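You operate a simulated robot arm through the tools that you are given. There is no shell and no other tool.

You are at the controls of a simulated robot arm. One attempt, no reset.

JOB
Put things in order on the front bench top. At the end: the blue post cap from the front bench top stands on top of the brown stock carton; the blue wiper block from the front bench top stands where the blue post cap stood; the silver spacer puck from the front bench top stands where the blue wiper block stood; the yellow dauber stands where the silver spacer puck stood; whatever was shut is shut again. Leave all else as you found it, and nothing knocked over.

The check looks at the end state, three seconds after you hand in, the way a careful person would. Anything else that was tipped, shoved, dropped, spilled or broken makes it a failure. A push-on lid holds only when it is set on centred and level and pressed home; a screw cap is set on level and turned clockwise until tight.

ROBOT AND FRAMES
A 6-joint arm with a two-finger parallel gripper, fixed in place. Base frame: the origin is at the foot of the arm, x ahead of it, y to its left, z up; the work surface is at about z = 0. Lengths are in mm, angles in degrees, forces in N, time in s.
With the tool pointing down near the work surface it reaches from about 120 to 500 mm from the base axis. Its first joint turns from -72.0 to 72.0 degrees. Payload 0.65 kg.
Tool frame: the origin (TCP) lies between the finger pads and is the grasp point; the fingertips stand 25 mm ahead of it; z points along the fingers, y is the line along which they close. Largest opening 76 mm; finger width 18, thickness 10; the body of the gripper, 36 by 78 mm, starts 45 mm behind the TCP.
Orientation is told as [roll, pitch, yaw] about the base's x, y, z axes, in that order, counted from this pose: with the fingers straight down and closing along the base's y, the tool's x points along the base's -x, its y along +y and its z along -z.

CONTROLS
- The arm moves only by the tool move_arm. Its argument "rows" is a list of rows, each an object (a shift or turn left out is 0, a gripper value left out holds the last) with "travel": the shift along the tool's x, y, z in units of 250 mm (1.0 is 250 mm), a list of three; "delta_rot": the turn, a rotation vector about the tool's x, y, z in units of 120 degrees (1.0 is 120 degrees), a list of three; "grip": the finger opening in m, from 0 to 0.076. In form: [{"travel": [x, y, z], "delta_rot": [rx, ry, rz], "grip": grip}, ...]. A call has 1 to 20 rows; each row is the pose to reach, as a shift and turn from the pose commanded when the call began, along the tool's axes at that moment. A call with a number of a shift or a turn outside -1 to 1 is refused whole. Each row takes 0.2 s and may step no farther than 50 mm and 8.6 degrees from the row before; otherwise, or with a gripper value out of range, the whole call is refused. Where a pose cannot be reached the arm comes as near as it can. A force on the tool above 40 N (or 10 N above the force at the start of the call, whichever is more), or a blocked arm, ends the call early, and 0.2 s more pass. The fingers move at their own pace (about 108 mm/s each) and stop on an object; they squeeze with about 35 N. The grip force told is the motor's: it shows also when the fingers shut on nothing. Time passes only in rows, and 0.2 s behind the last, so rows that repeat a pose let the fingers close. The reply holds the time, the measured pose of the TCP, the force on the tool along the base axes, the opening and the grip force, in the units named above and with some noise, with the torque about the TCP (base axes, N m) and any sound that the robot's microphone picked up.
- Cameras (640 x 400 px; columns grow to the right, rows downward): "scene" is fixed at [71.1, 288.4, 405.6]; the picture's right is [-0.59, -0.81, 0.00], its down [-0.45, 0.33, -0.83] and it looks along [0.67, -0.49, -0.56] (base axes); focal length 214 px, centre (320, 200). "wrist" rides on the gripper at [58, 11, -81] in the tool frame; the picture's right is [-0.18, 0.98, 0.00], its down [-0.75, -0.14, -0.64] and it looks along [-0.63, -0.12, 0.77] (tool axes); focal length 243 px, centre (320, 200).
- get_image(camera): a new picture of that camera. The clock stands still meanwhile.
- pixel_to_xyz(camera, pixels): for up to 12 pixels [column, row] of the newest picture of that camera ("zoom" is the newest enlarged one), the place [x, y, z] in the base frame of the surface seen there, good to about 2 mm. The clock stands still meanwhile.
- enlarge(camera, box): a new picture of the part [left, top, right, bottom] of that camera's present view, enlarged. The clock stands still meanwhile.
- sign_off(): hands the job in; it is judged then, once.

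Unless the task says otherwise, let go and move clear before handing in.

The tools are called after "Call:" by a JSON object that holds its "fn" and its "kwargs". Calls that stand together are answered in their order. move_arm: Moves the arm, as the interface text tells. Its arguments: {"type":"object","properties":{"rows":{"type":"array"}},"required":["rows"]} The other tools are called the same way: get_image (camera) takes a picture; pixel_to_xyz (camera, pixels) gives the place of the surface under pixels of a picture; enlarge (camera, box) takes an enlarged picture of a part of a camera's view; sign_off () hands the job in.

At the start:

```text
t: 0.0
eef_pos: [231.7, -3.3, 341.4]
orientation: [0.0, -0.1, 0.1]
contact_force: [-0.1, -0.3, -0.8]
moment: [0.01, 0.02, 0.03]
finger_gap: 76.0
gripper_force: 0.0
```

scene: 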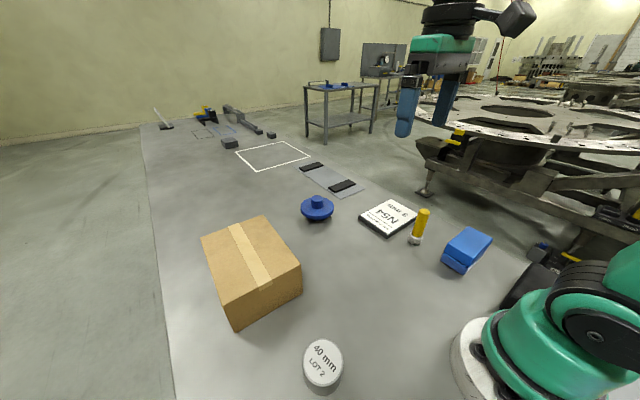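
wrist: 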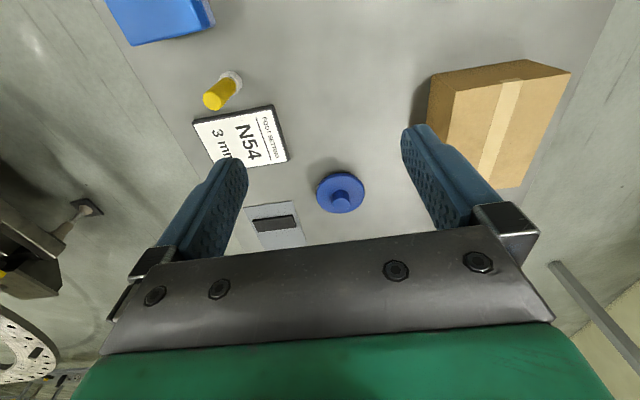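

The scene picture shows the blue post cap near (317,207), the carton near (250,270), the dauber near (419,226), the wiper block near (466,250), and the silver puck near (323,363). I'll enlarge these areas before moving.

Call:
{"fn": "enlarge", "kwargs": {"camera": "scene", "box": [280, 170, 520, 320]}}

Call:
{"fn": "enlarge", "kwargs": {"camera": "wrist", "box": [80, 0, 400, 200]}}

Call:
{"fn": "pixel_to_xyz", "kwargs": {"camera": "scene", "pixels": [[317, 199], [317, 211], [323, 363], [419, 212], [416, 240], [466, 240], [388, 217], [250, 255], [262, 217], [201, 238], [300, 265], [236, 285]]}}

```text
2.67 times, centred on (400, 245) of scene
```

zoom: 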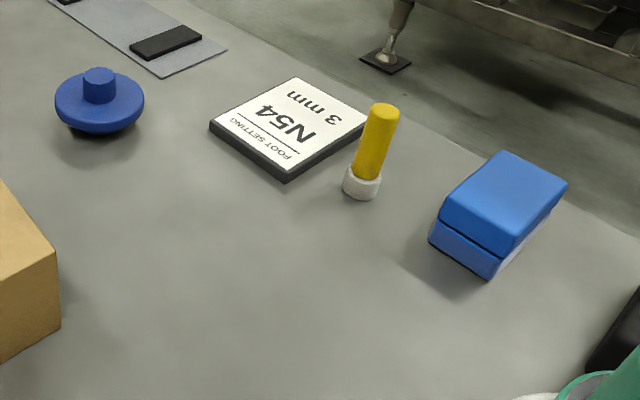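

```text
2.00 times, centred on (240, 100) of wrist
```

zoom: 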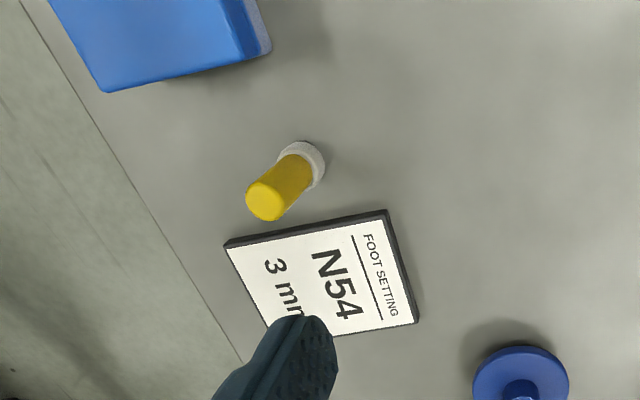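

```text
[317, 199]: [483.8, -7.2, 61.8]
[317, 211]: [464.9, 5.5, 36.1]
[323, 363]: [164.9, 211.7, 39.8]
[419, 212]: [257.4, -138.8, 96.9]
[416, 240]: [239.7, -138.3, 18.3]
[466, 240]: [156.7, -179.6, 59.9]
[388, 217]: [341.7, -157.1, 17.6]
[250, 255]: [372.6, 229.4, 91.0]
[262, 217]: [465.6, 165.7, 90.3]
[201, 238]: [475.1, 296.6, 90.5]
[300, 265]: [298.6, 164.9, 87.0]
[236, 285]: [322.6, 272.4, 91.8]
```

The objects look upright and the N54 card is just an obstacle. The post cap's disc looks wide, with a knob on top, so I'll take zoomed views and measure each object.

Call:
{"fn": "enlarge", "kwargs": {"camera": "scene", "box": [285, 180, 349, 230]}}

Call:
{"fn": "pixel_to_xyz", "kwargs": {"camera": "zoom", "pixels": [[320, 150], [320, 170], [320, 200], [320, 260], [320, 320], [320, 360], [170, 250], [480, 250], [290, 160], [350, 160], [320, 380], [200, 300]]}}

```text
8.00 times, centred on (317, 205) of scene
```

zoom: 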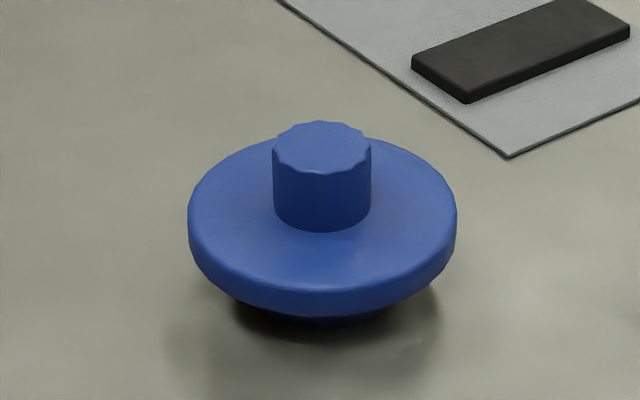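

```text
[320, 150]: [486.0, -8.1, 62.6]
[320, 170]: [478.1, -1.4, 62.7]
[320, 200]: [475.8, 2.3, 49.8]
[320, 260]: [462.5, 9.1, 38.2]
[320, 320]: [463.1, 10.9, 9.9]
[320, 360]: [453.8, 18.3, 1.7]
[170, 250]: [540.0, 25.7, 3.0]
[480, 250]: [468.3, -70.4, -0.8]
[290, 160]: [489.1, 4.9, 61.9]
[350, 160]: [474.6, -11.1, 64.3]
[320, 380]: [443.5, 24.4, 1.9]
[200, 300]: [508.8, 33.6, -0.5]
```

The cap is a disc about 96 mm across on a narrower foot, with a knob about 35 mm wide whose top is at z≈63. I'll measure it from the wrist view as well, and zoom on the other objects.

Call:
{"fn": "enlarge", "kwargs": {"camera": "wrist", "box": [300, 160, 380, 220]}}

Call:
{"fn": "pixel_to_xyz", "kwargs": {"camera": "zoom", "pixels": [[300, 290], [330, 290], [360, 290], [330, 270], [330, 320], [150, 250], [490, 230], [320, 120], [330, 370], [250, 200], [400, 200]]}}

```text
6.67 times, centred on (340, 190) of wrist
```

zoom: 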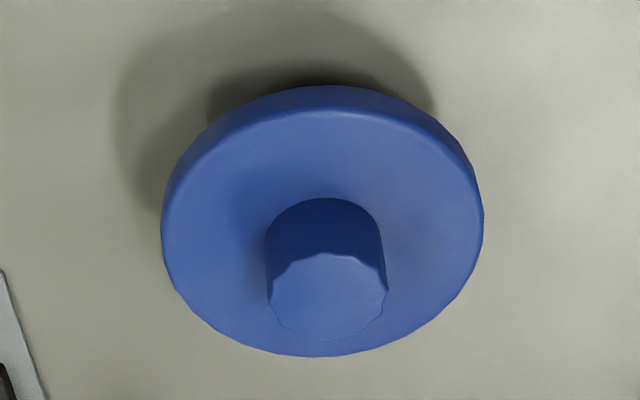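

```text
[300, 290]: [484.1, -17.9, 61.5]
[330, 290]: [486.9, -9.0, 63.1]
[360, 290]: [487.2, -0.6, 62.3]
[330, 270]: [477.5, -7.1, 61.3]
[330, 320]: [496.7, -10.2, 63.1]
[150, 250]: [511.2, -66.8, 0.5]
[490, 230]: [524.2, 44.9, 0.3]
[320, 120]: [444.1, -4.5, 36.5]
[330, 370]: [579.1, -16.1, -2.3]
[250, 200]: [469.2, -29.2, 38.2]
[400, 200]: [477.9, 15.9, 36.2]
```

The knob's top centre is about (488.5, -9, 62.5) and the disc top is at z≈37. Next I'll zoom on the wiper block, puck, dauber and carton.

Call:
{"fn": "enlarge", "kwargs": {"camera": "scene", "box": [426, 215, 506, 280]}}

Call:
{"fn": "pixel_to_xyz", "kwargs": {"camera": "zoom", "pixels": [[300, 120], [320, 100], [505, 150], [420, 260], [160, 200], [300, 180], [140, 270], [300, 340], [250, 290], [460, 300], [350, 330], [310, 300]]}}

Call:
{"fn": "enlarge", "kwargs": {"camera": "scene", "box": [283, 325, 363, 400]}}

Call:
{"fn": "pixel_to_xyz", "kwargs": {"camera": "zoom", "pixels": [[320, 200], [200, 200], [440, 200], [320, 120], [320, 260], [320, 340]]}}

Call:
{"fn": "enlarge", "kwargs": {"camera": "scene", "box": [385, 195, 449, 255]}}

Call:
{"fn": "pixel_to_xyz", "kwargs": {"camera": "zoom", "pixels": [[370, 110], [370, 95], [370, 140], [350, 200], [340, 250], [320, 290], [320, 310], [320, 270], [300, 290]]}}

Call:
{"fn": "enlarge", "kwargs": {"camera": "scene", "box": [190, 205, 318, 340]}}

Call:
{"fn": "pixel_to_xyz", "kwargs": {"camera": "zoom", "pixels": [[220, 40], [60, 100], [80, 140], [160, 240], [330, 180], [250, 60], [320, 160], [130, 220], [200, 130], [100, 170]]}}

```text
6.15 times, centred on (466, 248) of scene
```

zoom: 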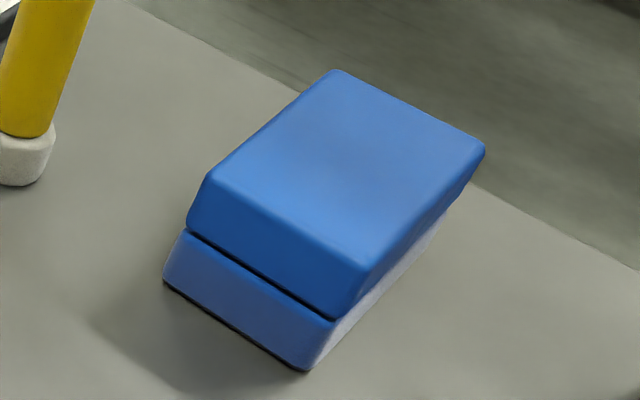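

```text
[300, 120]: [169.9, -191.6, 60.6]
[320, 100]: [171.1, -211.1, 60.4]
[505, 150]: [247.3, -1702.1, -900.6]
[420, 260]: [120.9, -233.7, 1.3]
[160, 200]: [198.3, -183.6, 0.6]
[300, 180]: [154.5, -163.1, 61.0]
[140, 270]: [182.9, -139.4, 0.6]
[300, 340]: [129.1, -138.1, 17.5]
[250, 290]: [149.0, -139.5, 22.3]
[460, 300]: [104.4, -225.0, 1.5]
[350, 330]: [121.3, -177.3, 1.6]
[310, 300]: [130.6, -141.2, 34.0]
```

```text
5.33 times, centred on (323, 362) of scene
```

zoom: 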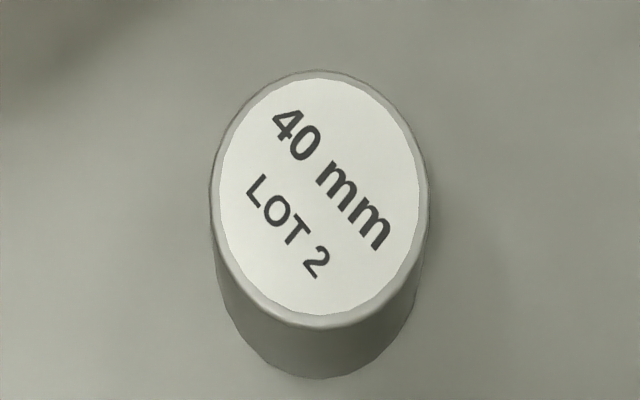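

```text
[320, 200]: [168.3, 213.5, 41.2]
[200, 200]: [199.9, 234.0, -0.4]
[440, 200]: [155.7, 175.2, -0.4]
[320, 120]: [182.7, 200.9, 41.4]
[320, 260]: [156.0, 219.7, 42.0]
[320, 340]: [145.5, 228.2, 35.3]
```

```text
6.67 times, centred on (417, 225) of scene
```

zoom: 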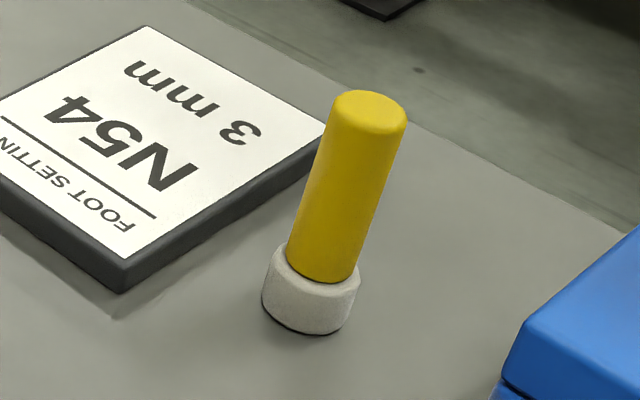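

```text
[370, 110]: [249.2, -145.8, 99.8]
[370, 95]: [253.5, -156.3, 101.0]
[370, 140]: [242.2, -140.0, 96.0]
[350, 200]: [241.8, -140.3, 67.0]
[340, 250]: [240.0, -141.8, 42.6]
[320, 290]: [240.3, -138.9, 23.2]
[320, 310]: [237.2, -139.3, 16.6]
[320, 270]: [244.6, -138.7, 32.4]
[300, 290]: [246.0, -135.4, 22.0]
```

```text
2.96 times, centred on (254, 272) of scene
```

zoom: 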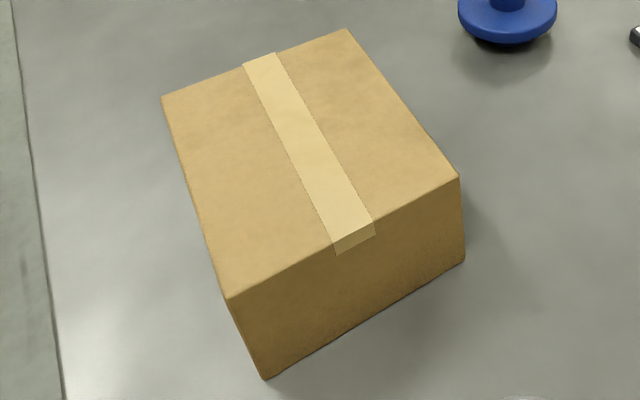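

```text
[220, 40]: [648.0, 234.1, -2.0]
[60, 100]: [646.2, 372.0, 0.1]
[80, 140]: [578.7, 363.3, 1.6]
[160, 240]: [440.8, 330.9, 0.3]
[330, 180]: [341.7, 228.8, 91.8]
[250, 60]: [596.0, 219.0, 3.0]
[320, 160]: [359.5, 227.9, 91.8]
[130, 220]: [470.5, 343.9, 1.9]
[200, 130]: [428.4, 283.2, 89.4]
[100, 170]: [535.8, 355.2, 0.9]
```

The puck's top centre is about (169, 212.5) at z≈41, and the dauber's axis is about (247, -151) with its top at z≈100. I'll measure the corners of the carton (zoom pixels (348,30), (163,97), (228,297), (459,178)) and of the wiper block.

Call:
{"fn": "enlarge", "kwargs": {"camera": "scene", "box": [190, 205, 318, 340]}}

Call:
{"fn": "pixel_to_xyz", "kwargs": {"camera": "zoom", "pixels": [[346, 33], [168, 99], [230, 293], [454, 179], [310, 170], [262, 350], [460, 255], [263, 60], [355, 225]]}}

Call:
{"fn": "enlarge", "kwargs": {"camera": "scene", "box": [416, 215, 496, 265]}}

Call:
{"fn": "enlarge", "kwargs": {"camera": "scene", "box": [426, 221, 506, 271]}}

Call:
{"fn": "pixel_to_xyz", "kwargs": {"camera": "zoom", "pixels": [[320, 50], [500, 150], [370, 280], [190, 185], [170, 220], [340, 320], [330, 180], [150, 250], [290, 370], [150, 290], [310, 360]]}}

```text
2.96 times, centred on (254, 272) of scene
```

zoom: 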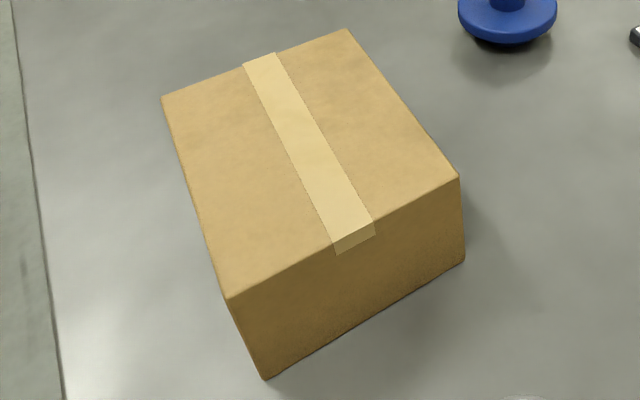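

```text
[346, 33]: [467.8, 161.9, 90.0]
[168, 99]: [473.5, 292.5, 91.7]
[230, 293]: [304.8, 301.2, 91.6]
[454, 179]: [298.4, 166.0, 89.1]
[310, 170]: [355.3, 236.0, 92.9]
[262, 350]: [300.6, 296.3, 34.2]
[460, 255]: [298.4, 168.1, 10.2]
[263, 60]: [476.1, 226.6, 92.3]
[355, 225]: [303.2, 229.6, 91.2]
```

```text
8.00 times, centred on (456, 240) of scene
```

zoom: 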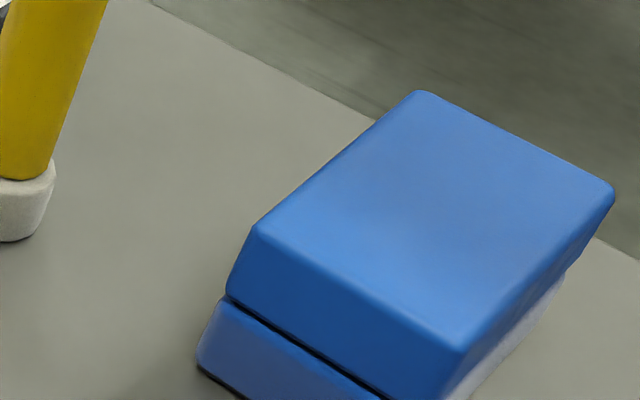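

```text
8.00 times, centred on (466, 246) of scene
```

zoom: 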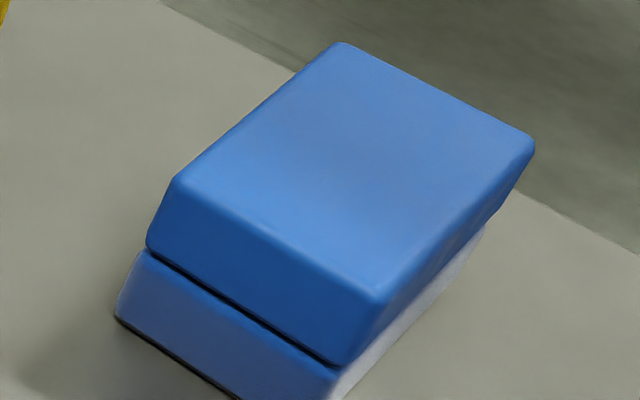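

```text
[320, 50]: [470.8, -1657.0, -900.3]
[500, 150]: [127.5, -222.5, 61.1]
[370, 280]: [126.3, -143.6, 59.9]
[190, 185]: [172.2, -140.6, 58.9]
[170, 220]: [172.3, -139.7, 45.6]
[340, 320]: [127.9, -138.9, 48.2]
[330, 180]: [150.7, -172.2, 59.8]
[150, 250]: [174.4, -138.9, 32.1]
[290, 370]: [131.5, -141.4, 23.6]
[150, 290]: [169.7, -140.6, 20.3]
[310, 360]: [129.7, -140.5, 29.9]
```

The carton's top spans about x 297–475 and y 164–299 at z≈91, so its centre is about (386, 231). The wiper block spans x 124–176 and y -140 to -227 and is 61 mm high. I'll move forward and down toward the post cap for a closer look.

Call:
{"fn": "move_arm", "kwargs": {"rows": [{"travel": [-0.13, -0.003, 0.09], "grip": 0.076}, {"travel": [-0.26, -0.006, 0.18]}, {"travel": [-0.39, -0.01, 0.27]}, {"travel": [-0.52, -0.013, 0.36]}, {"travel": [-0.65, -0.016, 0.45]}, {"travel": [-0.78, -0.02, 0.54]}]}}

Call:
{"fn": "get_image", "kwargs": {"camera": "wrist"}}

Call:
{"fn": "get_image", "kwargs": {"camera": "scene"}}

```text
t: 1.4
eef_pos: [427.4, -5.9, 207.4]
orientation: [0.1, 0.0, 0.1]
contact_force: [0.3, 0.9, 1.2]
moment: [0.0, -0.01, -0.01]
finger_gap: 75.9
gripper_force: 0.1
```

```text
taken
```

wrist: 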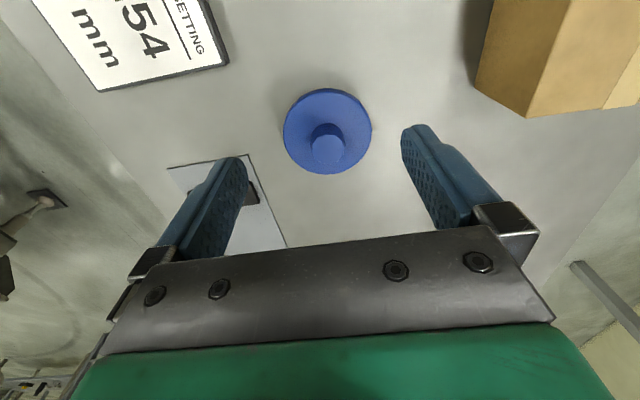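

```text
taken
```

scene: 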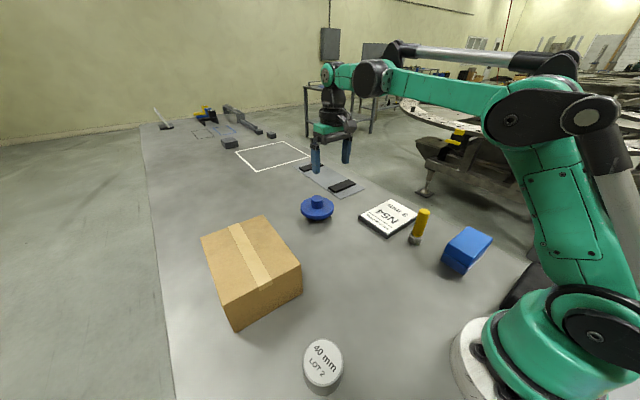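

The arm is at (427, -6, 207) and the knob is at wrist pixel (327,145). I'll refine the knob centre from a zoom.

Call:
{"fn": "enlarge", "kwargs": {"camera": "wrist", "box": [272, 80, 384, 180]}}

Call:
{"fn": "pixel_to_xyz", "kwargs": {"camera": "zoom", "pixels": [[315, 270], [270, 270], [365, 270], [315, 240], [315, 310], [290, 250], [345, 290], [250, 180], [400, 180], [160, 200], [490, 180], [320, 60]]}}

```text
4.00 times, centred on (328, 130) of wrist
```

zoom: 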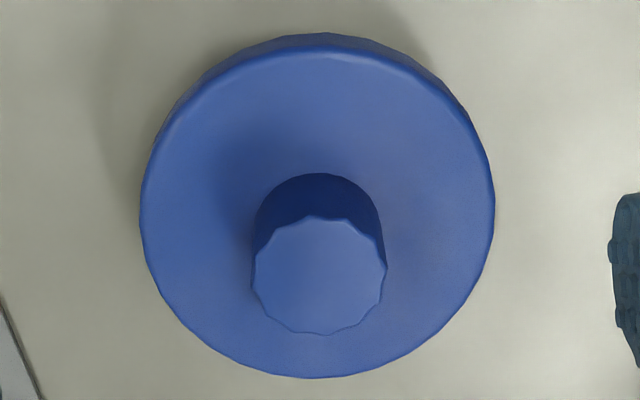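

```text
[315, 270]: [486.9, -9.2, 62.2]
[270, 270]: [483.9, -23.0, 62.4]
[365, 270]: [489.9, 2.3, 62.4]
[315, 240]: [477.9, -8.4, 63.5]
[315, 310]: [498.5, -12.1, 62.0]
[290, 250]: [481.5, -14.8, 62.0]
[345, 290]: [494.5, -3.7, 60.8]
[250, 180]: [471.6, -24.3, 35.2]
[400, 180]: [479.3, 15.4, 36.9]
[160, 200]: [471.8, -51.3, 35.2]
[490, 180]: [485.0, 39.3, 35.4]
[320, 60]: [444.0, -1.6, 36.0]
```

The knob's top centre is (488.5, -8.5, 62.3) and the disc top is at z≈36. I'll move above it first and check the reading before descending.

Call:
{"fn": "move_arm", "kwargs": {"rows": [{"travel": [-0.08, -0.003, 0.1]}, {"travel": [-0.16, -0.006, 0.2]}, {"travel": [-0.246, -0.008, 0.3]}, {"travel": [-0.246, -0.008, 0.36]}, {"travel": [-0.246, -0.008, 0.36]}]}}

Call:
{"fn": "get_image", "kwargs": {"camera": "wrist"}}

```text
t: 2.6
eef_pos: [488.9, -10.2, 116.5]
orientation: [0.0, -0.2, 0.1]
contact_force: [0.0, 0.2, 0.7]
moment: [-0.01, 0.0, -0.02]
finger_gap: 76.0
gripper_force: 0.1
```

```text
taken
```

wrist: 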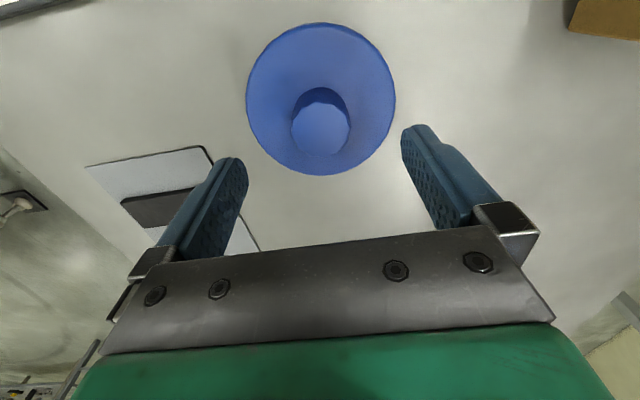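

The gripper is centred over the knob at about (488.9, -10, 116.5). I'll descend to TCP z≈66, which puts the tips about 5 mm above the disc, then close on the knob.

Call:
{"fn": "move_arm", "kwargs": {"rows": [{"travel": [0, 0.003, 0.07]}, {"travel": [0, 0.003, 0.14]}, {"travel": [0, 0.003, 0.202]}, {"travel": [0, 0.003, 0.202]}]}}

Call:
{"fn": "get_image", "kwargs": {"camera": "wrist"}}

Call:
{"fn": "enlarge", "kwargs": {"camera": "scene", "box": [270, 150, 370, 230]}}

```text
t: 3.6
eef_pos: [488.0, -8.5, 64.3]
orientation: [0.0, 0.0, 0.0]
contact_force: [0.4, -0.1, 0.1]
moment: [0.0, 0.01, -0.02]
finger_gap: 76.0
gripper_force: 0.0
```

```text
taken
```

wrist: 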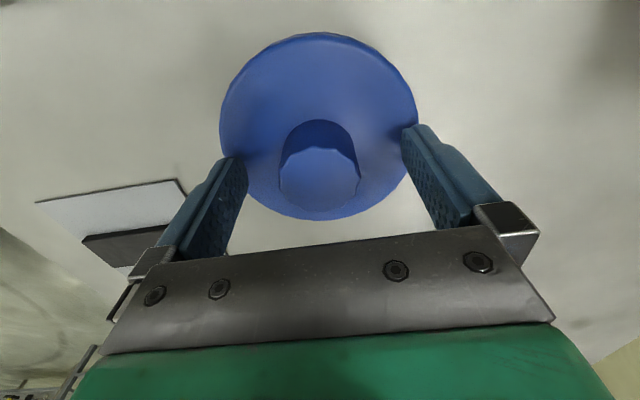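

```text
5.00 times, centred on (320, 190) of scene
```

zoom: 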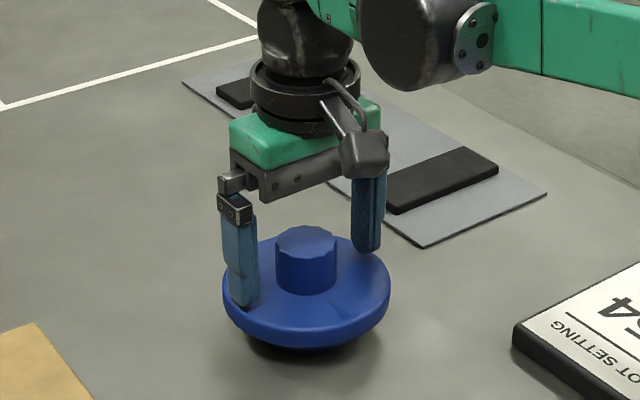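

The fingers straddle the knob and clear the disc, with no contact force. I'll close now.

Call:
{"fn": "move_arm", "kwargs": {"rows": [{"travel": [0, 0, 0], "grip": 0.03}, {"travel": [0, 0, 0], "grip": 0.02}, {"travel": [0, 0, 0], "grip": 0.02}]}}

Call:
{"fn": "get_image", "kwargs": {"camera": "wrist"}}

```text
t: 4.4
eef_pos: [488.6, -9.2, 63.3]
orientation: [-0.1, 0.0, 0.0]
contact_force: [0.1, -0.3, 0.5]
moment: [0.04, 0.02, 0.01]
finger_gap: 34.8
gripper_force: 34.9
```

```text
taken
```

wrist: 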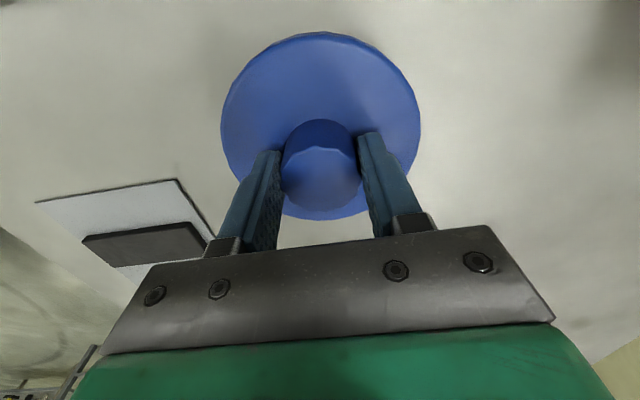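

The grip is on the knob (gap 34.8, force 35 N). I'll lift straight up a little and check the load.

Call:
{"fn": "move_arm", "kwargs": {"rows": [{"travel": [0, 0, -0.06]}, {"travel": [0, 0, -0.14]}, {"travel": [0, 0, -0.14]}]}}

Call:
{"fn": "enlarge", "kwargs": {"camera": "scene", "box": [270, 140, 370, 230]}}

```text
t: 5.2
eef_pos: [489.3, -11.7, 100.3]
orientation: [0.0, -0.2, 0.1]
contact_force: [-0.4, 0.5, -2.9]
moment: [0.0, 0.0, -0.04]
finger_gap: 35.0
gripper_force: 34.9
```

```text
4.44 times, centred on (320, 185) of scene
```

zoom: 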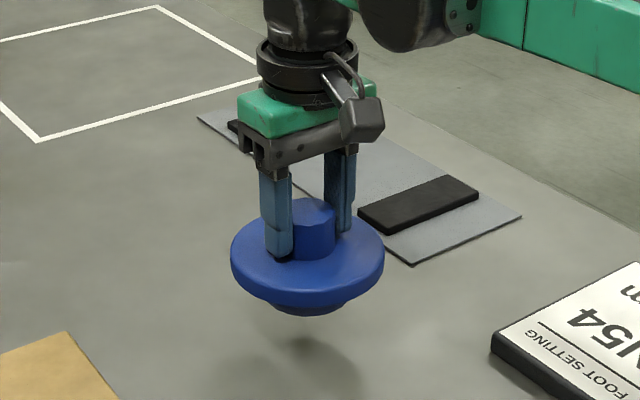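

The cap is hanging level with a load of about 3 N. I'll lift to about z=210 and carry it over the carton centre (386, 231).

Call:
{"fn": "move_arm", "kwargs": {"rows": [{"travel": [0, 0, -0.14]}, {"travel": [0, 0, -0.28]}, {"travel": [0, 0, -0.42]}, {"travel": [0.05, 0.12, -0.44]}, {"travel": [0.103, 0.24, -0.44]}, {"travel": [0.155, 0.36, -0.44]}, {"travel": [0.206, 0.48, -0.44]}, {"travel": [0.257, 0.6, -0.44]}, {"travel": [0.308, 0.72, -0.44]}, {"travel": [0.36, 0.84, -0.44]}, {"travel": [0.411, 0.962, -0.44]}, {"travel": [0.411, 0.962, -0.44]}]}}

Call:
{"fn": "get_image", "kwargs": {"camera": "scene"}}

Call:
{"fn": "get_image", "kwargs": {"camera": "wrist"}}

```text
t: 7.8
eef_pos: [384.9, 229.9, 212.3]
orientation: [0.0, -0.1, -0.1]
contact_force: [0.1, -0.3, -1.9]
moment: [0.0, 0.0, -0.02]
finger_gap: 35.0
gripper_force: 34.8
out of reach, approached as far as the arm can: row 2, 3, 4, 5
```

```text
taken
```

scene: 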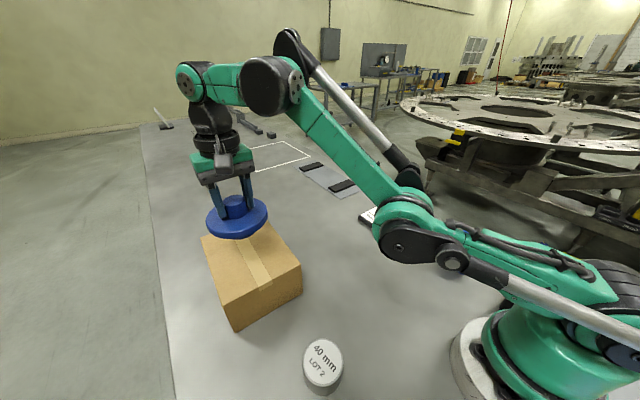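

```text
taken
```

wrist: 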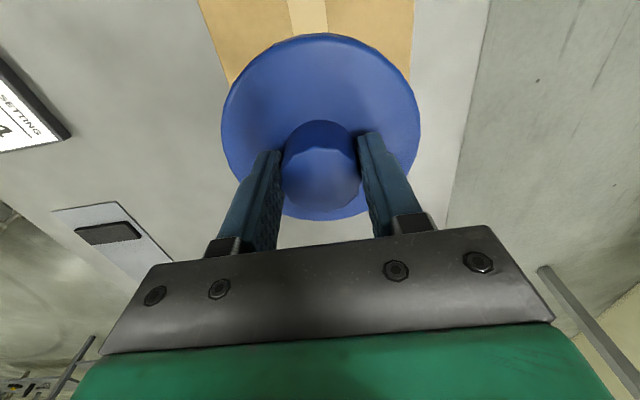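

The cap is level over the carton at (385, 230, 212). The bench grip was at TCP z≈64, so contact with the carton should come near z≈155. I'll lower to about 159 and then feel for contact in small steps.

Call:
{"fn": "move_arm", "kwargs": {"rows": [{"travel": [-0.002, 0.002, 0.07]}, {"travel": [-0.002, 0.002, 0.14]}, {"travel": [-0.002, 0.002, 0.19]}, {"travel": [-0.002, 0.002, 0.212]}, {"travel": [-0.002, 0.002, 0.212]}]}}

Call:
{"fn": "enlarge", "kwargs": {"camera": "scene", "box": [180, 180, 310, 300]}}

```text
t: 9.0
eef_pos: [402.0, 241.2, 168.2]
orientation: [0.0, 0.0, 0.0]
contact_force: [0.3, -0.4, -2.7]
moment: [-0.01, 0.04, 0.01]
finger_gap: 34.8
gripper_force: 35.7
out of reach, approached as far as the arm can: row 2, 3, 4, 5
```

```text
3.33 times, centred on (245, 240) of scene
```

zoom: 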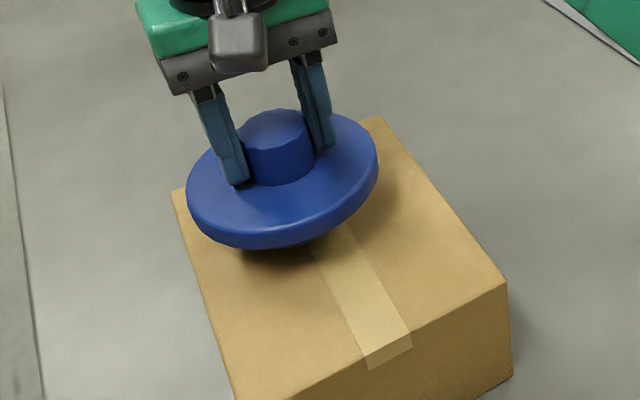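

The arm couldn't reach the lower pose: it stopped at (402, 241, 168) with no contact. The lift at long reach seems to have flipped the elbow downward, so the shoulder limit now blocks lowering. I'll go back up to a pose that was reachable and then unflip the elbow at full stretch, away from the carton.

Call:
{"fn": "move_arm", "kwargs": {"rows": [{"travel": [0, 0, -0.1]}, {"travel": [0, 0, -0.22]}, {"travel": [0, 0, -0.22]}]}}

Call:
{"fn": "get_image", "kwargs": {"camera": "scene"}}

Call:
{"fn": "pixel_to_xyz", "kwargs": {"camera": "scene", "pixels": [[343, 186], [312, 167], [335, 178], [300, 155], [240, 155], [230, 143]]}}

```text
t: 9.8
eef_pos: [395.5, 236.5, 209.5]
orientation: [0.1, -0.1, -0.1]
contact_force: [0.6, 0.4, -2.5]
moment: [0.01, 0.0, -0.02]
finger_gap: 34.9
gripper_force: 34.7
out of reach, approached as far as the arm can: row 2, 3
```

```text
taken
```

scene: 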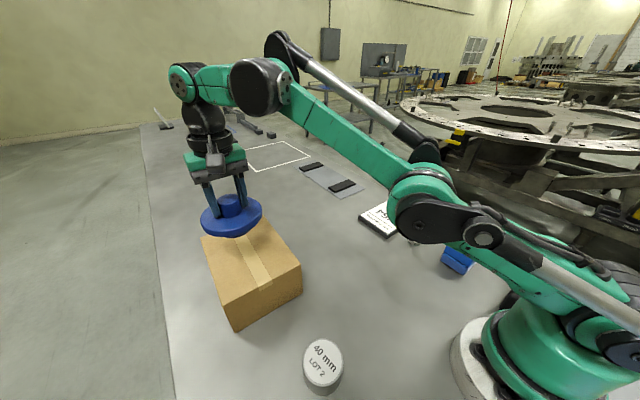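

```text
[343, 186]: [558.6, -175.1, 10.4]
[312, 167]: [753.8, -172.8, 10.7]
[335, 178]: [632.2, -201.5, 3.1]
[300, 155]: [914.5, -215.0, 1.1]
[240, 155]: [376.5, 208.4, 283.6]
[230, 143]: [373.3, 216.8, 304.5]
```

The arm is now nearly straight at its reach limit, at (395, 236, 209), still with a slight elbow-down bend. I'll swing toward y≈24 along an arc at this height, over clear bench, to redo the elbow there.

Call:
{"fn": "move_arm", "kwargs": {"rows": [{"travel": [-0.042, -0.102, 0]}, {"travel": [-0.084, -0.204, 0]}, {"travel": [-0.123, -0.309, 0]}, {"travel": [-0.162, -0.414, 0]}, {"travel": [-0.188, -0.522, 0]}, {"travel": [-0.214, -0.63, 0]}, {"travel": [-0.226, -0.74, 0]}, {"travel": [-0.238, -0.85, 0]}, {"travel": [-0.238, -0.85, 0]}]}}

Call:
{"fn": "get_image", "kwargs": {"camera": "scene"}}

```text
t: 11.8
eef_pos: [453.9, 23.5, 210.1]
orientation: [0.0, -0.1, -0.1]
contact_force: [-0.1, 0.3, -2.4]
moment: [-0.01, -0.01, -0.01]
finger_gap: 34.9
gripper_force: 35.1
```

```text
taken
```

scene: 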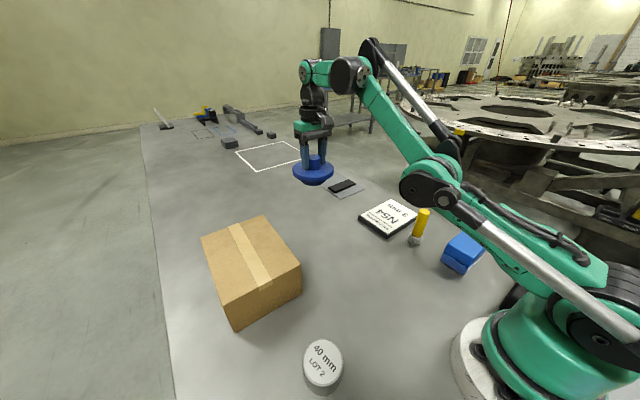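

The picture confirms the elbow (430,175) is below the line from shoulder to wrist (350,75), so it is elbow-down. I'll stretch slightly past full reach and sweep downward over clear bench so the elbow bends the other way, then pull in.

Call:
{"fn": "move_arm", "kwargs": {"rows": [{"travel": [-0.032, 0, 0]}, {"travel": [-0.064, 0, 0]}, {"travel": [-0.084, 0, 0.04]}, {"travel": [-0.104, 0, 0.08]}, {"travel": [-0.12, 0, 0.12]}, {"travel": [-0.132, 0, 0.16]}, {"travel": [-0.156, 0, 0.24]}, {"travel": [-0.176, 0, 0.32]}, {"travel": [-0.184, 0, 0.4]}, {"travel": [-0.124, 0, 0.4]}, {"travel": [-0.124, 0, 0.4]}]}}

Call:
{"fn": "get_image", "kwargs": {"camera": "scene"}}

```text
t: 14.2
eef_pos: [485.2, 24.5, 108.8]
orientation: [0.0, -0.1, 0.0]
contact_force: [-0.3, 0.0, -0.8]
moment: [0.01, 0.0, -0.03]
finger_gap: 34.6
gripper_force: 35.3
out of reach, approached as far as the arm can: row 1, 2, 3, 4, 5, 6, 7, 8, 9
```

```text
taken
```

scene: 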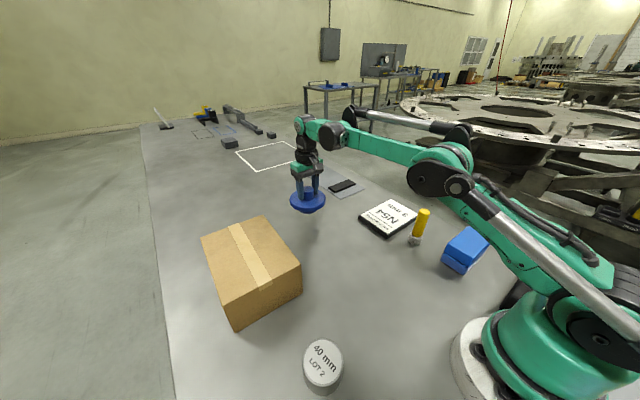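

The elbow (440,165) is now above the line to the wrist (335,135), so the arm is back to elbow-up. I'll pull in, lift to z≈185 without overstretching, and swing over the carton.

Call:
{"fn": "move_arm", "kwargs": {"rows": [{"travel": [0.1, 0, -0.06]}, {"travel": [0.18, 0, -0.16]}, {"travel": [0.2, 0, -0.305]}, {"travel": [0.228, 0.118, -0.305]}, {"travel": [0.256, 0.236, -0.305]}, {"travel": [0.284, 0.354, -0.305]}, {"travel": [0.313, 0.472, -0.305]}, {"travel": [0.341, 0.59, -0.305]}, {"travel": [0.369, 0.708, -0.305]}, {"travel": [0.397, 0.826, -0.305]}, {"travel": [0.397, 0.826, -0.305]}]}}

Call:
{"fn": "get_image", "kwargs": {"camera": "scene"}}

```text
t: 16.6
eef_pos: [386.1, 229.9, 185.9]
orientation: [0.0, -0.1, 0.0]
contact_force: [-0.5, -0.5, -1.5]
moment: [-0.01, 0.02, -0.02]
finger_gap: 35.1
gripper_force: 35.4
```

```text
taken
```

scene: 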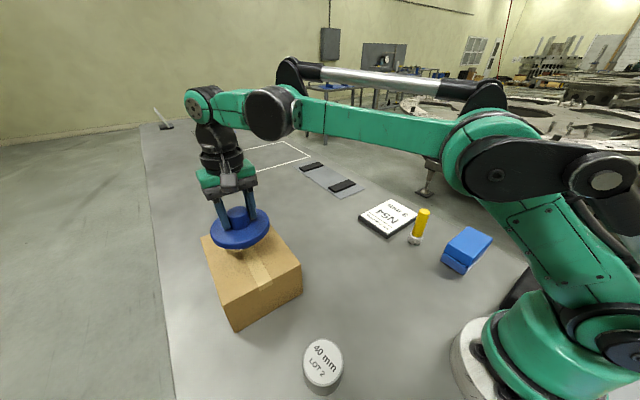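

The arm is elbow-up and over the carton at (386, 230, 186). I'll lower to about 159 and then feel down in small steps.

Call:
{"fn": "move_arm", "kwargs": {"rows": [{"travel": [0, 0.002, 0.05]}, {"travel": [0, 0.002, 0.09]}, {"travel": [0, 0.002, 0.108]}, {"travel": [0, 0.002, 0.108]}]}}

Call:
{"fn": "enlarge", "kwargs": {"camera": "scene", "box": [180, 180, 310, 300]}}

```text
t: 17.6
eef_pos: [385.8, 229.2, 158.6]
orientation: [0.0, -0.1, 0.0]
contact_force: [0.0, -1.0, -2.0]
moment: [-0.03, 0.02, 0.0]
finger_gap: 34.9
gripper_force: 34.8
```

```text
3.33 times, centred on (245, 240) of scene
```

zoom: 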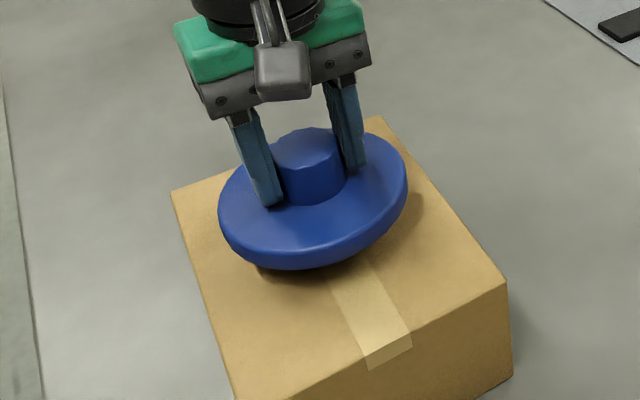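

The load is still about 2 N, so there's no contact yet. I'll step down 1 mm at a time and watch the force.

Call:
{"fn": "move_arm", "kwargs": {"rows": [{"travel": [0, 0, 0.004]}, {"travel": [0, 0, 0.008]}, {"travel": [0, 0, 0.008]}]}}

```text
t: 18.4
eef_pos: [386.6, 229.2, 157.5]
orientation: [0.1, -0.1, 0.0]
contact_force: [0.7, 0.8, -1.8]
moment: [-0.03, 0.0, 0.0]
finger_gap: 35.0
gripper_force: 34.7
```

Call:
{"fn": "move_arm", "kwargs": {"rows": [{"travel": [0, 0, 0.004]}, {"travel": [0, 0, 0.006]}, {"travel": [0, 0, 0.006]}]}}

```text
t: 19.2
eef_pos: [386.8, 229.5, 155.8]
orientation: [-0.1, -0.1, -0.1]
contact_force: [-0.7, -0.8, -1.5]
moment: [0.0, 0.02, -0.02]
finger_gap: 34.8
gripper_force: 34.7
```

The force is still about -1.5 N at z≈155.8, so the cap isn't down yet. I'll continue in small steps.

Call:
{"fn": "move_arm", "kwargs": {"rows": [{"travel": [0, 0, 0.003]}, {"travel": [0, 0, 0.006]}, {"travel": [0, 0, 0.006]}]}}

```text
t: 20.0
eef_pos: [386.0, 230.4, 154.7]
orientation: [0.0, -0.1, 0.0]
contact_force: [-0.9, -0.1, -2.4]
moment: [0.02, 0.0, -0.01]
finger_gap: 35.2
gripper_force: 34.6
```

Call:
{"fn": "move_arm", "kwargs": {"rows": [{"travel": [0, 0, 0.003]}, {"travel": [0, 0, 0.006]}, {"travel": [0, 0, 0.006]}]}}

```text
t: 20.8
eef_pos: [386.7, 230.7, 153.7]
orientation: [0.0, -0.1, 0.0]
contact_force: [-3.4, -0.8, 33.4]
moment: [-0.02, -0.05, 0.14]
finger_gap: 34.9
gripper_force: 34.7
```

Contact: the force went to +33 N at z≈153.7. I'll ease up slightly to relax it and check.

Call:
{"fn": "move_arm", "kwargs": {"rows": [{"travel": [0, 0, -0.002]}, {"travel": [0, 0, -0.002]}]}}

```text
t: 21.4
eef_pos: [385.3, 231.4, 153.3]
orientation: [0.0, 0.0, 0.0]
contact_force: [-6.6, -2.3, 31.7]
moment: [-0.04, 0.1, 0.03]
finger_gap: 35.0
gripper_force: 35.1
```

Call:
{"fn": "move_arm", "kwargs": {"rows": [{"travel": [0, 0, -0.003]}, {"travel": [0, 0, -0.003]}]}}

```text
t: 22.0
eef_pos: [386.6, 231.0, 154.5]
orientation: [0.0, -0.1, -0.1]
contact_force: [-0.4, -0.1, -1.0]
moment: [-0.04, 0.01, 0.01]
finger_gap: 35.1
gripper_force: 35.3
```

The force is relaxed to about -1 N, so the cap is just at contact. I'll lower a hair, then open the fingers.

Call:
{"fn": "move_arm", "kwargs": {"rows": [{"travel": [0, 0, 0.001]}, {"travel": [0, 0, 0.001], "grip": 0.045}, {"travel": [0, 0, 0.001], "grip": 0.06}, {"travel": [0, 0, 0.001], "grip": 0.07}, {"travel": [0, 0, 0.001], "grip": 0.07}]}}

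Call:
{"fn": "enlarge", "kwargs": {"camera": "scene", "box": [180, 180, 310, 300]}}

```text
t: 23.2
eef_pos: [385.3, 230.5, 155.0]
orientation: [0.0, 0.0, 0.0]
contact_force: [-0.1, 0.6, -0.1]
moment: [-0.02, -0.02, -0.02]
finger_gap: 69.9
gripper_force: 0.1
```

```text
3.33 times, centred on (245, 240) of scene
```

zoom: 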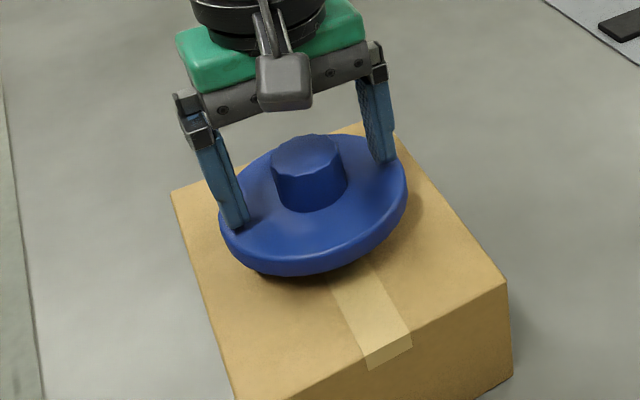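

The fingers are open and the cap stands on the carton centre. I'll rise clear (without overstretching) and pull inward.

Call:
{"fn": "move_arm", "kwargs": {"rows": [{"travel": [0, 0, -0.06]}, {"travel": [0, 0, -0.12]}, {"travel": [0, 0, -0.19]}, {"travel": [0.077, -0.103, -0.205]}, {"travel": [0.154, -0.206, -0.22]}, {"travel": [0.231, -0.309, -0.24]}, {"travel": [0.308, -0.412, -0.26]}, {"travel": [0.385, -0.515, -0.28]}, {"travel": [0.462, -0.618, -0.29]}, {"travel": [0.54, -0.72, -0.3]}, {"travel": [0.54, -0.72, -0.3]}]}}

Call:
{"fn": "get_image", "kwargs": {"camera": "scene"}}

Call:
{"fn": "enlarge", "kwargs": {"camera": "scene", "box": [180, 180, 310, 300]}}

Call:
{"fn": "pixel_to_xyz", "kwargs": {"camera": "zoom", "pixels": [[310, 155], [310, 170], [240, 210], [390, 180], [310, 230], [310, 250], [200, 260], [400, 250]]}}

```text
t: 25.6
eef_pos: [251.4, 50.2, 228.4]
orientation: [0.0, -0.1, 0.0]
contact_force: [-0.6, -0.1, 0.2]
moment: [0.0, -0.01, 0.0]
finger_gap: 69.9
gripper_force: 0.1
```

```text
taken
```

scene: 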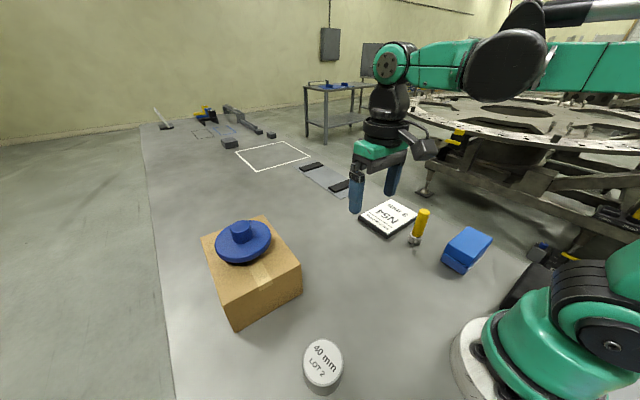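

```text
3.33 times, centred on (245, 240) of scene
```

zoom: 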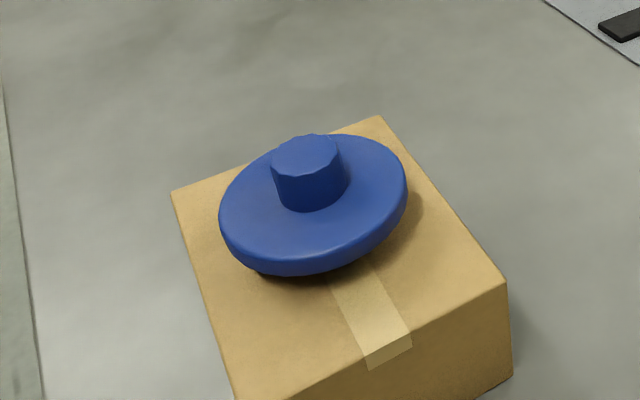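

```text
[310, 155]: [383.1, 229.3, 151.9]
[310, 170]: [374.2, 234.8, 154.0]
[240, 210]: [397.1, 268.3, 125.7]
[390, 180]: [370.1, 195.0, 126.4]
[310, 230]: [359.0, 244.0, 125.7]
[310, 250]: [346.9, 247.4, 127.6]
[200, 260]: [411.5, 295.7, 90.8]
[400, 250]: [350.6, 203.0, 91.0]
```

The cap stands level on the carton (disc top z≈126 all round). Next I'll turn the gripper to yaw -90° so it closes along base x, and move toward the wiper block for a wrist view.

Call:
{"fn": "move_arm", "kwargs": {"rows": [{"travel": [0.022, -0.051, 0], "delta_rot": [0, 0, 0.068], "grip": 0.076}, {"travel": [0.044, -0.102, 0], "delta_rot": [0, 0, 0.136]}, {"travel": [0.067, -0.153, 0], "delta_rot": [0, 0, 0.204]}, {"travel": [0.089, -0.204, 0], "delta_rot": [0, 0, 0.272]}, {"travel": [0.111, -0.255, 0], "delta_rot": [0, 0, 0.34]}, {"travel": [0.133, -0.305, 0], "delta_rot": [0, 0, 0.408]}, {"travel": [0.155, -0.356, 0], "delta_rot": [0, 0, 0.476]}, {"travel": [0.177, -0.407, 0], "delta_rot": [0, 0, 0.544]}, {"travel": [0.2, -0.458, 0], "delta_rot": [0, 0, 0.612]}, {"travel": [0.222, -0.509, 0], "delta_rot": [0, 0, 0.68]}, {"travel": [0.244, -0.56, 0], "delta_rot": [0, 0, 0.75]}, {"travel": [0.244, -0.56, 0], "delta_rot": [0, 0, 0.75]}]}}

Call:
{"fn": "get_image", "kwargs": {"camera": "wrist"}}

Call:
{"fn": "get_image", "kwargs": {"camera": "scene"}}

```text
t: 28.2
eef_pos: [189.1, -89.2, 229.2]
orientation: [0.1, 0.1, -90.3]
contact_force: [1.0, -0.4, 1.1]
moment: [-0.01, 0.0, 0.01]
finger_gap: 76.0
gripper_force: 0.1
```

```text
taken
```

wrist: 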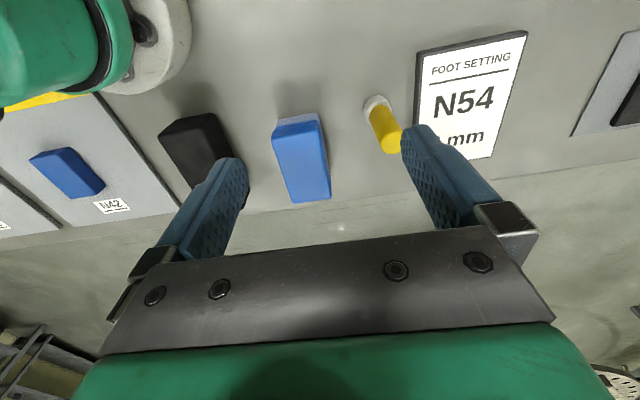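

```text
taken
```

scene: 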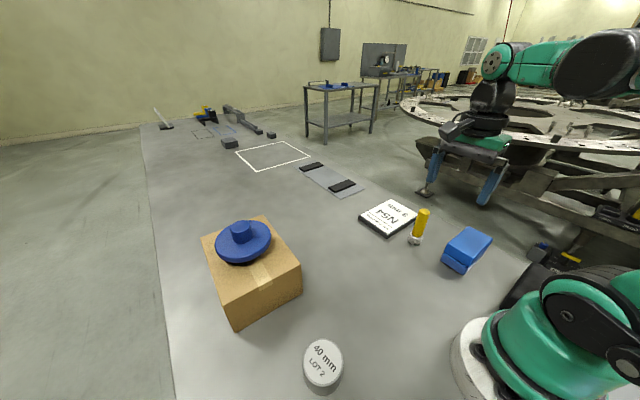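

A black block (200,150) stands close to the wiper block (300,160), and another blue block sits on a mat labelled N42 at (68,172). I'll zoom and measure the clearances before picking.

Call:
{"fn": "enlarge", "kwargs": {"camera": "wrist", "box": [150, 90, 350, 215]}}

Call:
{"fn": "pixel_to_xyz", "kwargs": {"camera": "zoom", "pixels": [[60, 120], [220, 80], [250, 160], [120, 280], [150, 130], [400, 110], [560, 85], [580, 220], [460, 350], [570, 340], [480, 200], [330, 200]]}}

Call:
{"fn": "enlarge", "kwargs": {"camera": "wrist", "box": [0, 90, 200, 215]}}

Call:
{"fn": "pixel_to_xyz", "kwargs": {"camera": "zoom", "pixels": [[130, 210], [210, 190], [300, 300], [240, 340], [220, 260], [350, 370], [400, 100], [500, 330], [560, 100], [10, 200]]}}

```text
3.20 times, centred on (250, 152) of wrist
```

zoom: 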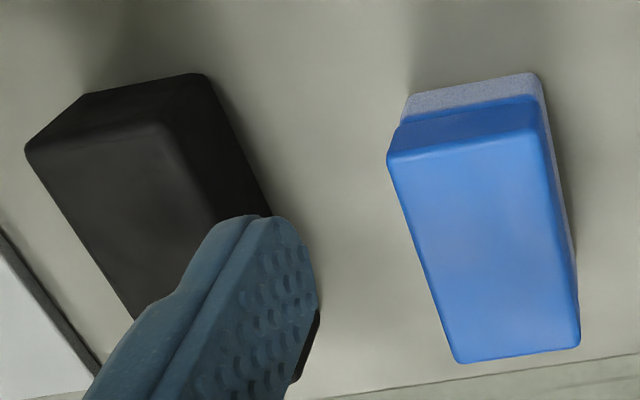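

```text
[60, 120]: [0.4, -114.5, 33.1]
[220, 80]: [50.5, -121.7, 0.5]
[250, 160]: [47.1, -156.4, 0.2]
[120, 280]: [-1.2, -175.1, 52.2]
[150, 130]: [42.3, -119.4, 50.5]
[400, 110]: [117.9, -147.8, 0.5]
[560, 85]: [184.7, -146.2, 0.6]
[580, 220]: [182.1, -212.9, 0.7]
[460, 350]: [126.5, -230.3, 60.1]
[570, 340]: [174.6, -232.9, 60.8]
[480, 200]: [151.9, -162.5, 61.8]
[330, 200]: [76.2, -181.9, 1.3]
```

```text
3.20 times, centred on (100, 152) of wrist
```

zoom: 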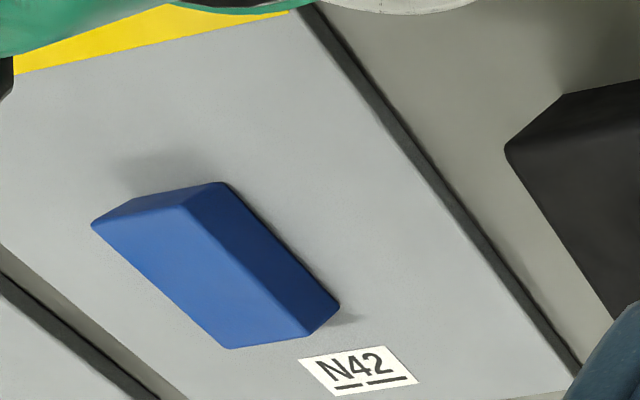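

```text
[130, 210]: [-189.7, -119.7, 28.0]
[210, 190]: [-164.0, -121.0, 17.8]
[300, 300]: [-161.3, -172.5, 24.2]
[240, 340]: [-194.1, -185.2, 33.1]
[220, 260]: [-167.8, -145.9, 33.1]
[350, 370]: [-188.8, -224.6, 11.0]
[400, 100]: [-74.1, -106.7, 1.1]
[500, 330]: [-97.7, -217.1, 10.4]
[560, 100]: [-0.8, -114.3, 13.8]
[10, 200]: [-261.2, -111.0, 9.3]
```

The black block spans x -2…45, leaving 79 mm of clear space to the wiper block (x≥124), and the N42 block is far off at x≈-180. I'll measure the wiper block's edges more precisely.

Call:
{"fn": "enlarge", "kwargs": {"camera": "wrist", "box": [252, 105, 352, 210]}}

Call:
{"fn": "pixel_to_xyz", "kwargs": {"camera": "zoom", "pixels": [[220, 120], [260, 300], [300, 200], [345, 110], [380, 200], [400, 300], [300, 90], [300, 350], [385, 345], [280, 355], [250, 130], [300, 60]]}}

```text
3.81 times, centred on (302, 158) of wrist
```

zoom: 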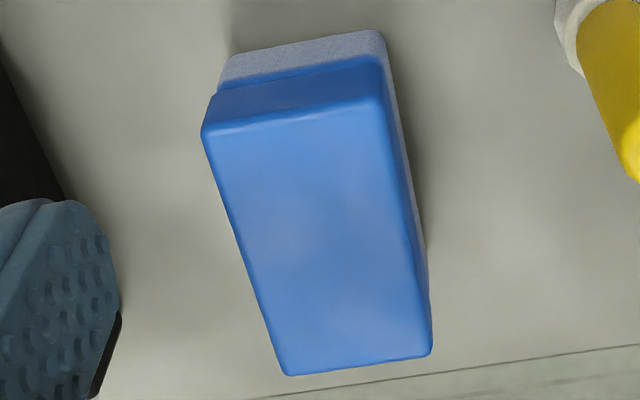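

```text
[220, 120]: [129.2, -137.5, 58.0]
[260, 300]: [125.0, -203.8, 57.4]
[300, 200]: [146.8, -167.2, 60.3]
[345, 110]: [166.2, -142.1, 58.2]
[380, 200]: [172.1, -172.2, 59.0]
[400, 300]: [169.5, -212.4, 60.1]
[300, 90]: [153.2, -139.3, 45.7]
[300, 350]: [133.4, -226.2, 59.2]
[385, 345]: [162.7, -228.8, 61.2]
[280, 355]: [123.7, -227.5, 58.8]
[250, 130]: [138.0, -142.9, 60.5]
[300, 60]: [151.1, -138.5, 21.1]
```

The wiper block spans x≈124–177.5 and y≈-139 to -236, so its centre is about (150.7, -187.5), aligned with the axes. I'll move above it.

Call:
{"fn": "move_arm", "kwargs": {"rows": [{"travel": [-0.079, -0.031, 0.06]}, {"travel": [-0.158, -0.062, 0.12]}, {"travel": [-0.236, -0.092, 0.2]}, {"travel": [-0.315, -0.123, 0.28]}, {"travel": [-0.393, -0.154, 0.36]}, {"travel": [-0.393, -0.154, 0.4]}, {"travel": [-0.393, -0.154, 0.4]}]}}

Call:
{"fn": "get_image", "kwargs": {"camera": "wrist"}}

Call:
{"fn": "get_image", "kwargs": {"camera": "scene"}}

```text
t: 29.8
eef_pos: [151.1, -187.4, 126.7]
orientation: [0.1, 0.1, -90.0]
contact_force: [0.5, 0.2, 0.1]
moment: [0.02, -0.03, -0.02]
finger_gap: 76.1
gripper_force: 0.1
```

```text
taken
```

wrist: 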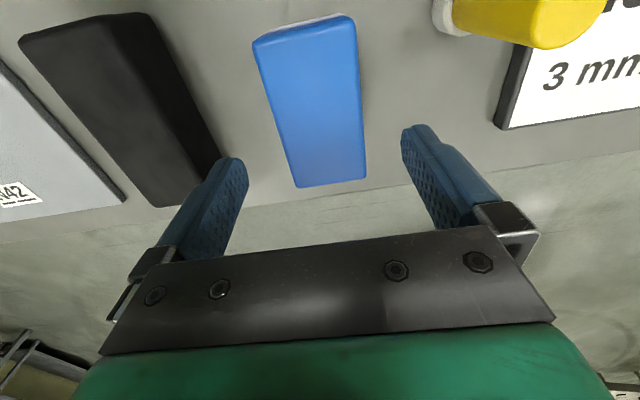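

```text
taken
```

scene: 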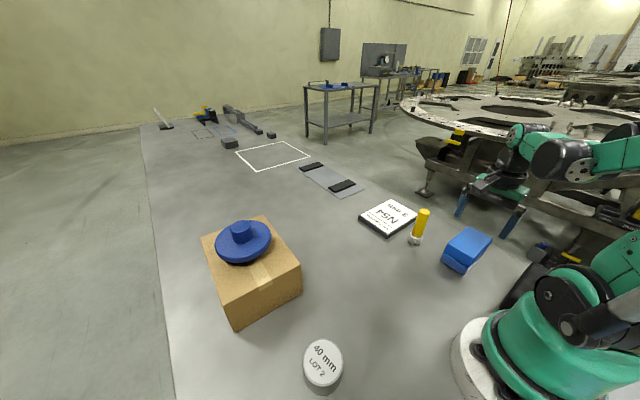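

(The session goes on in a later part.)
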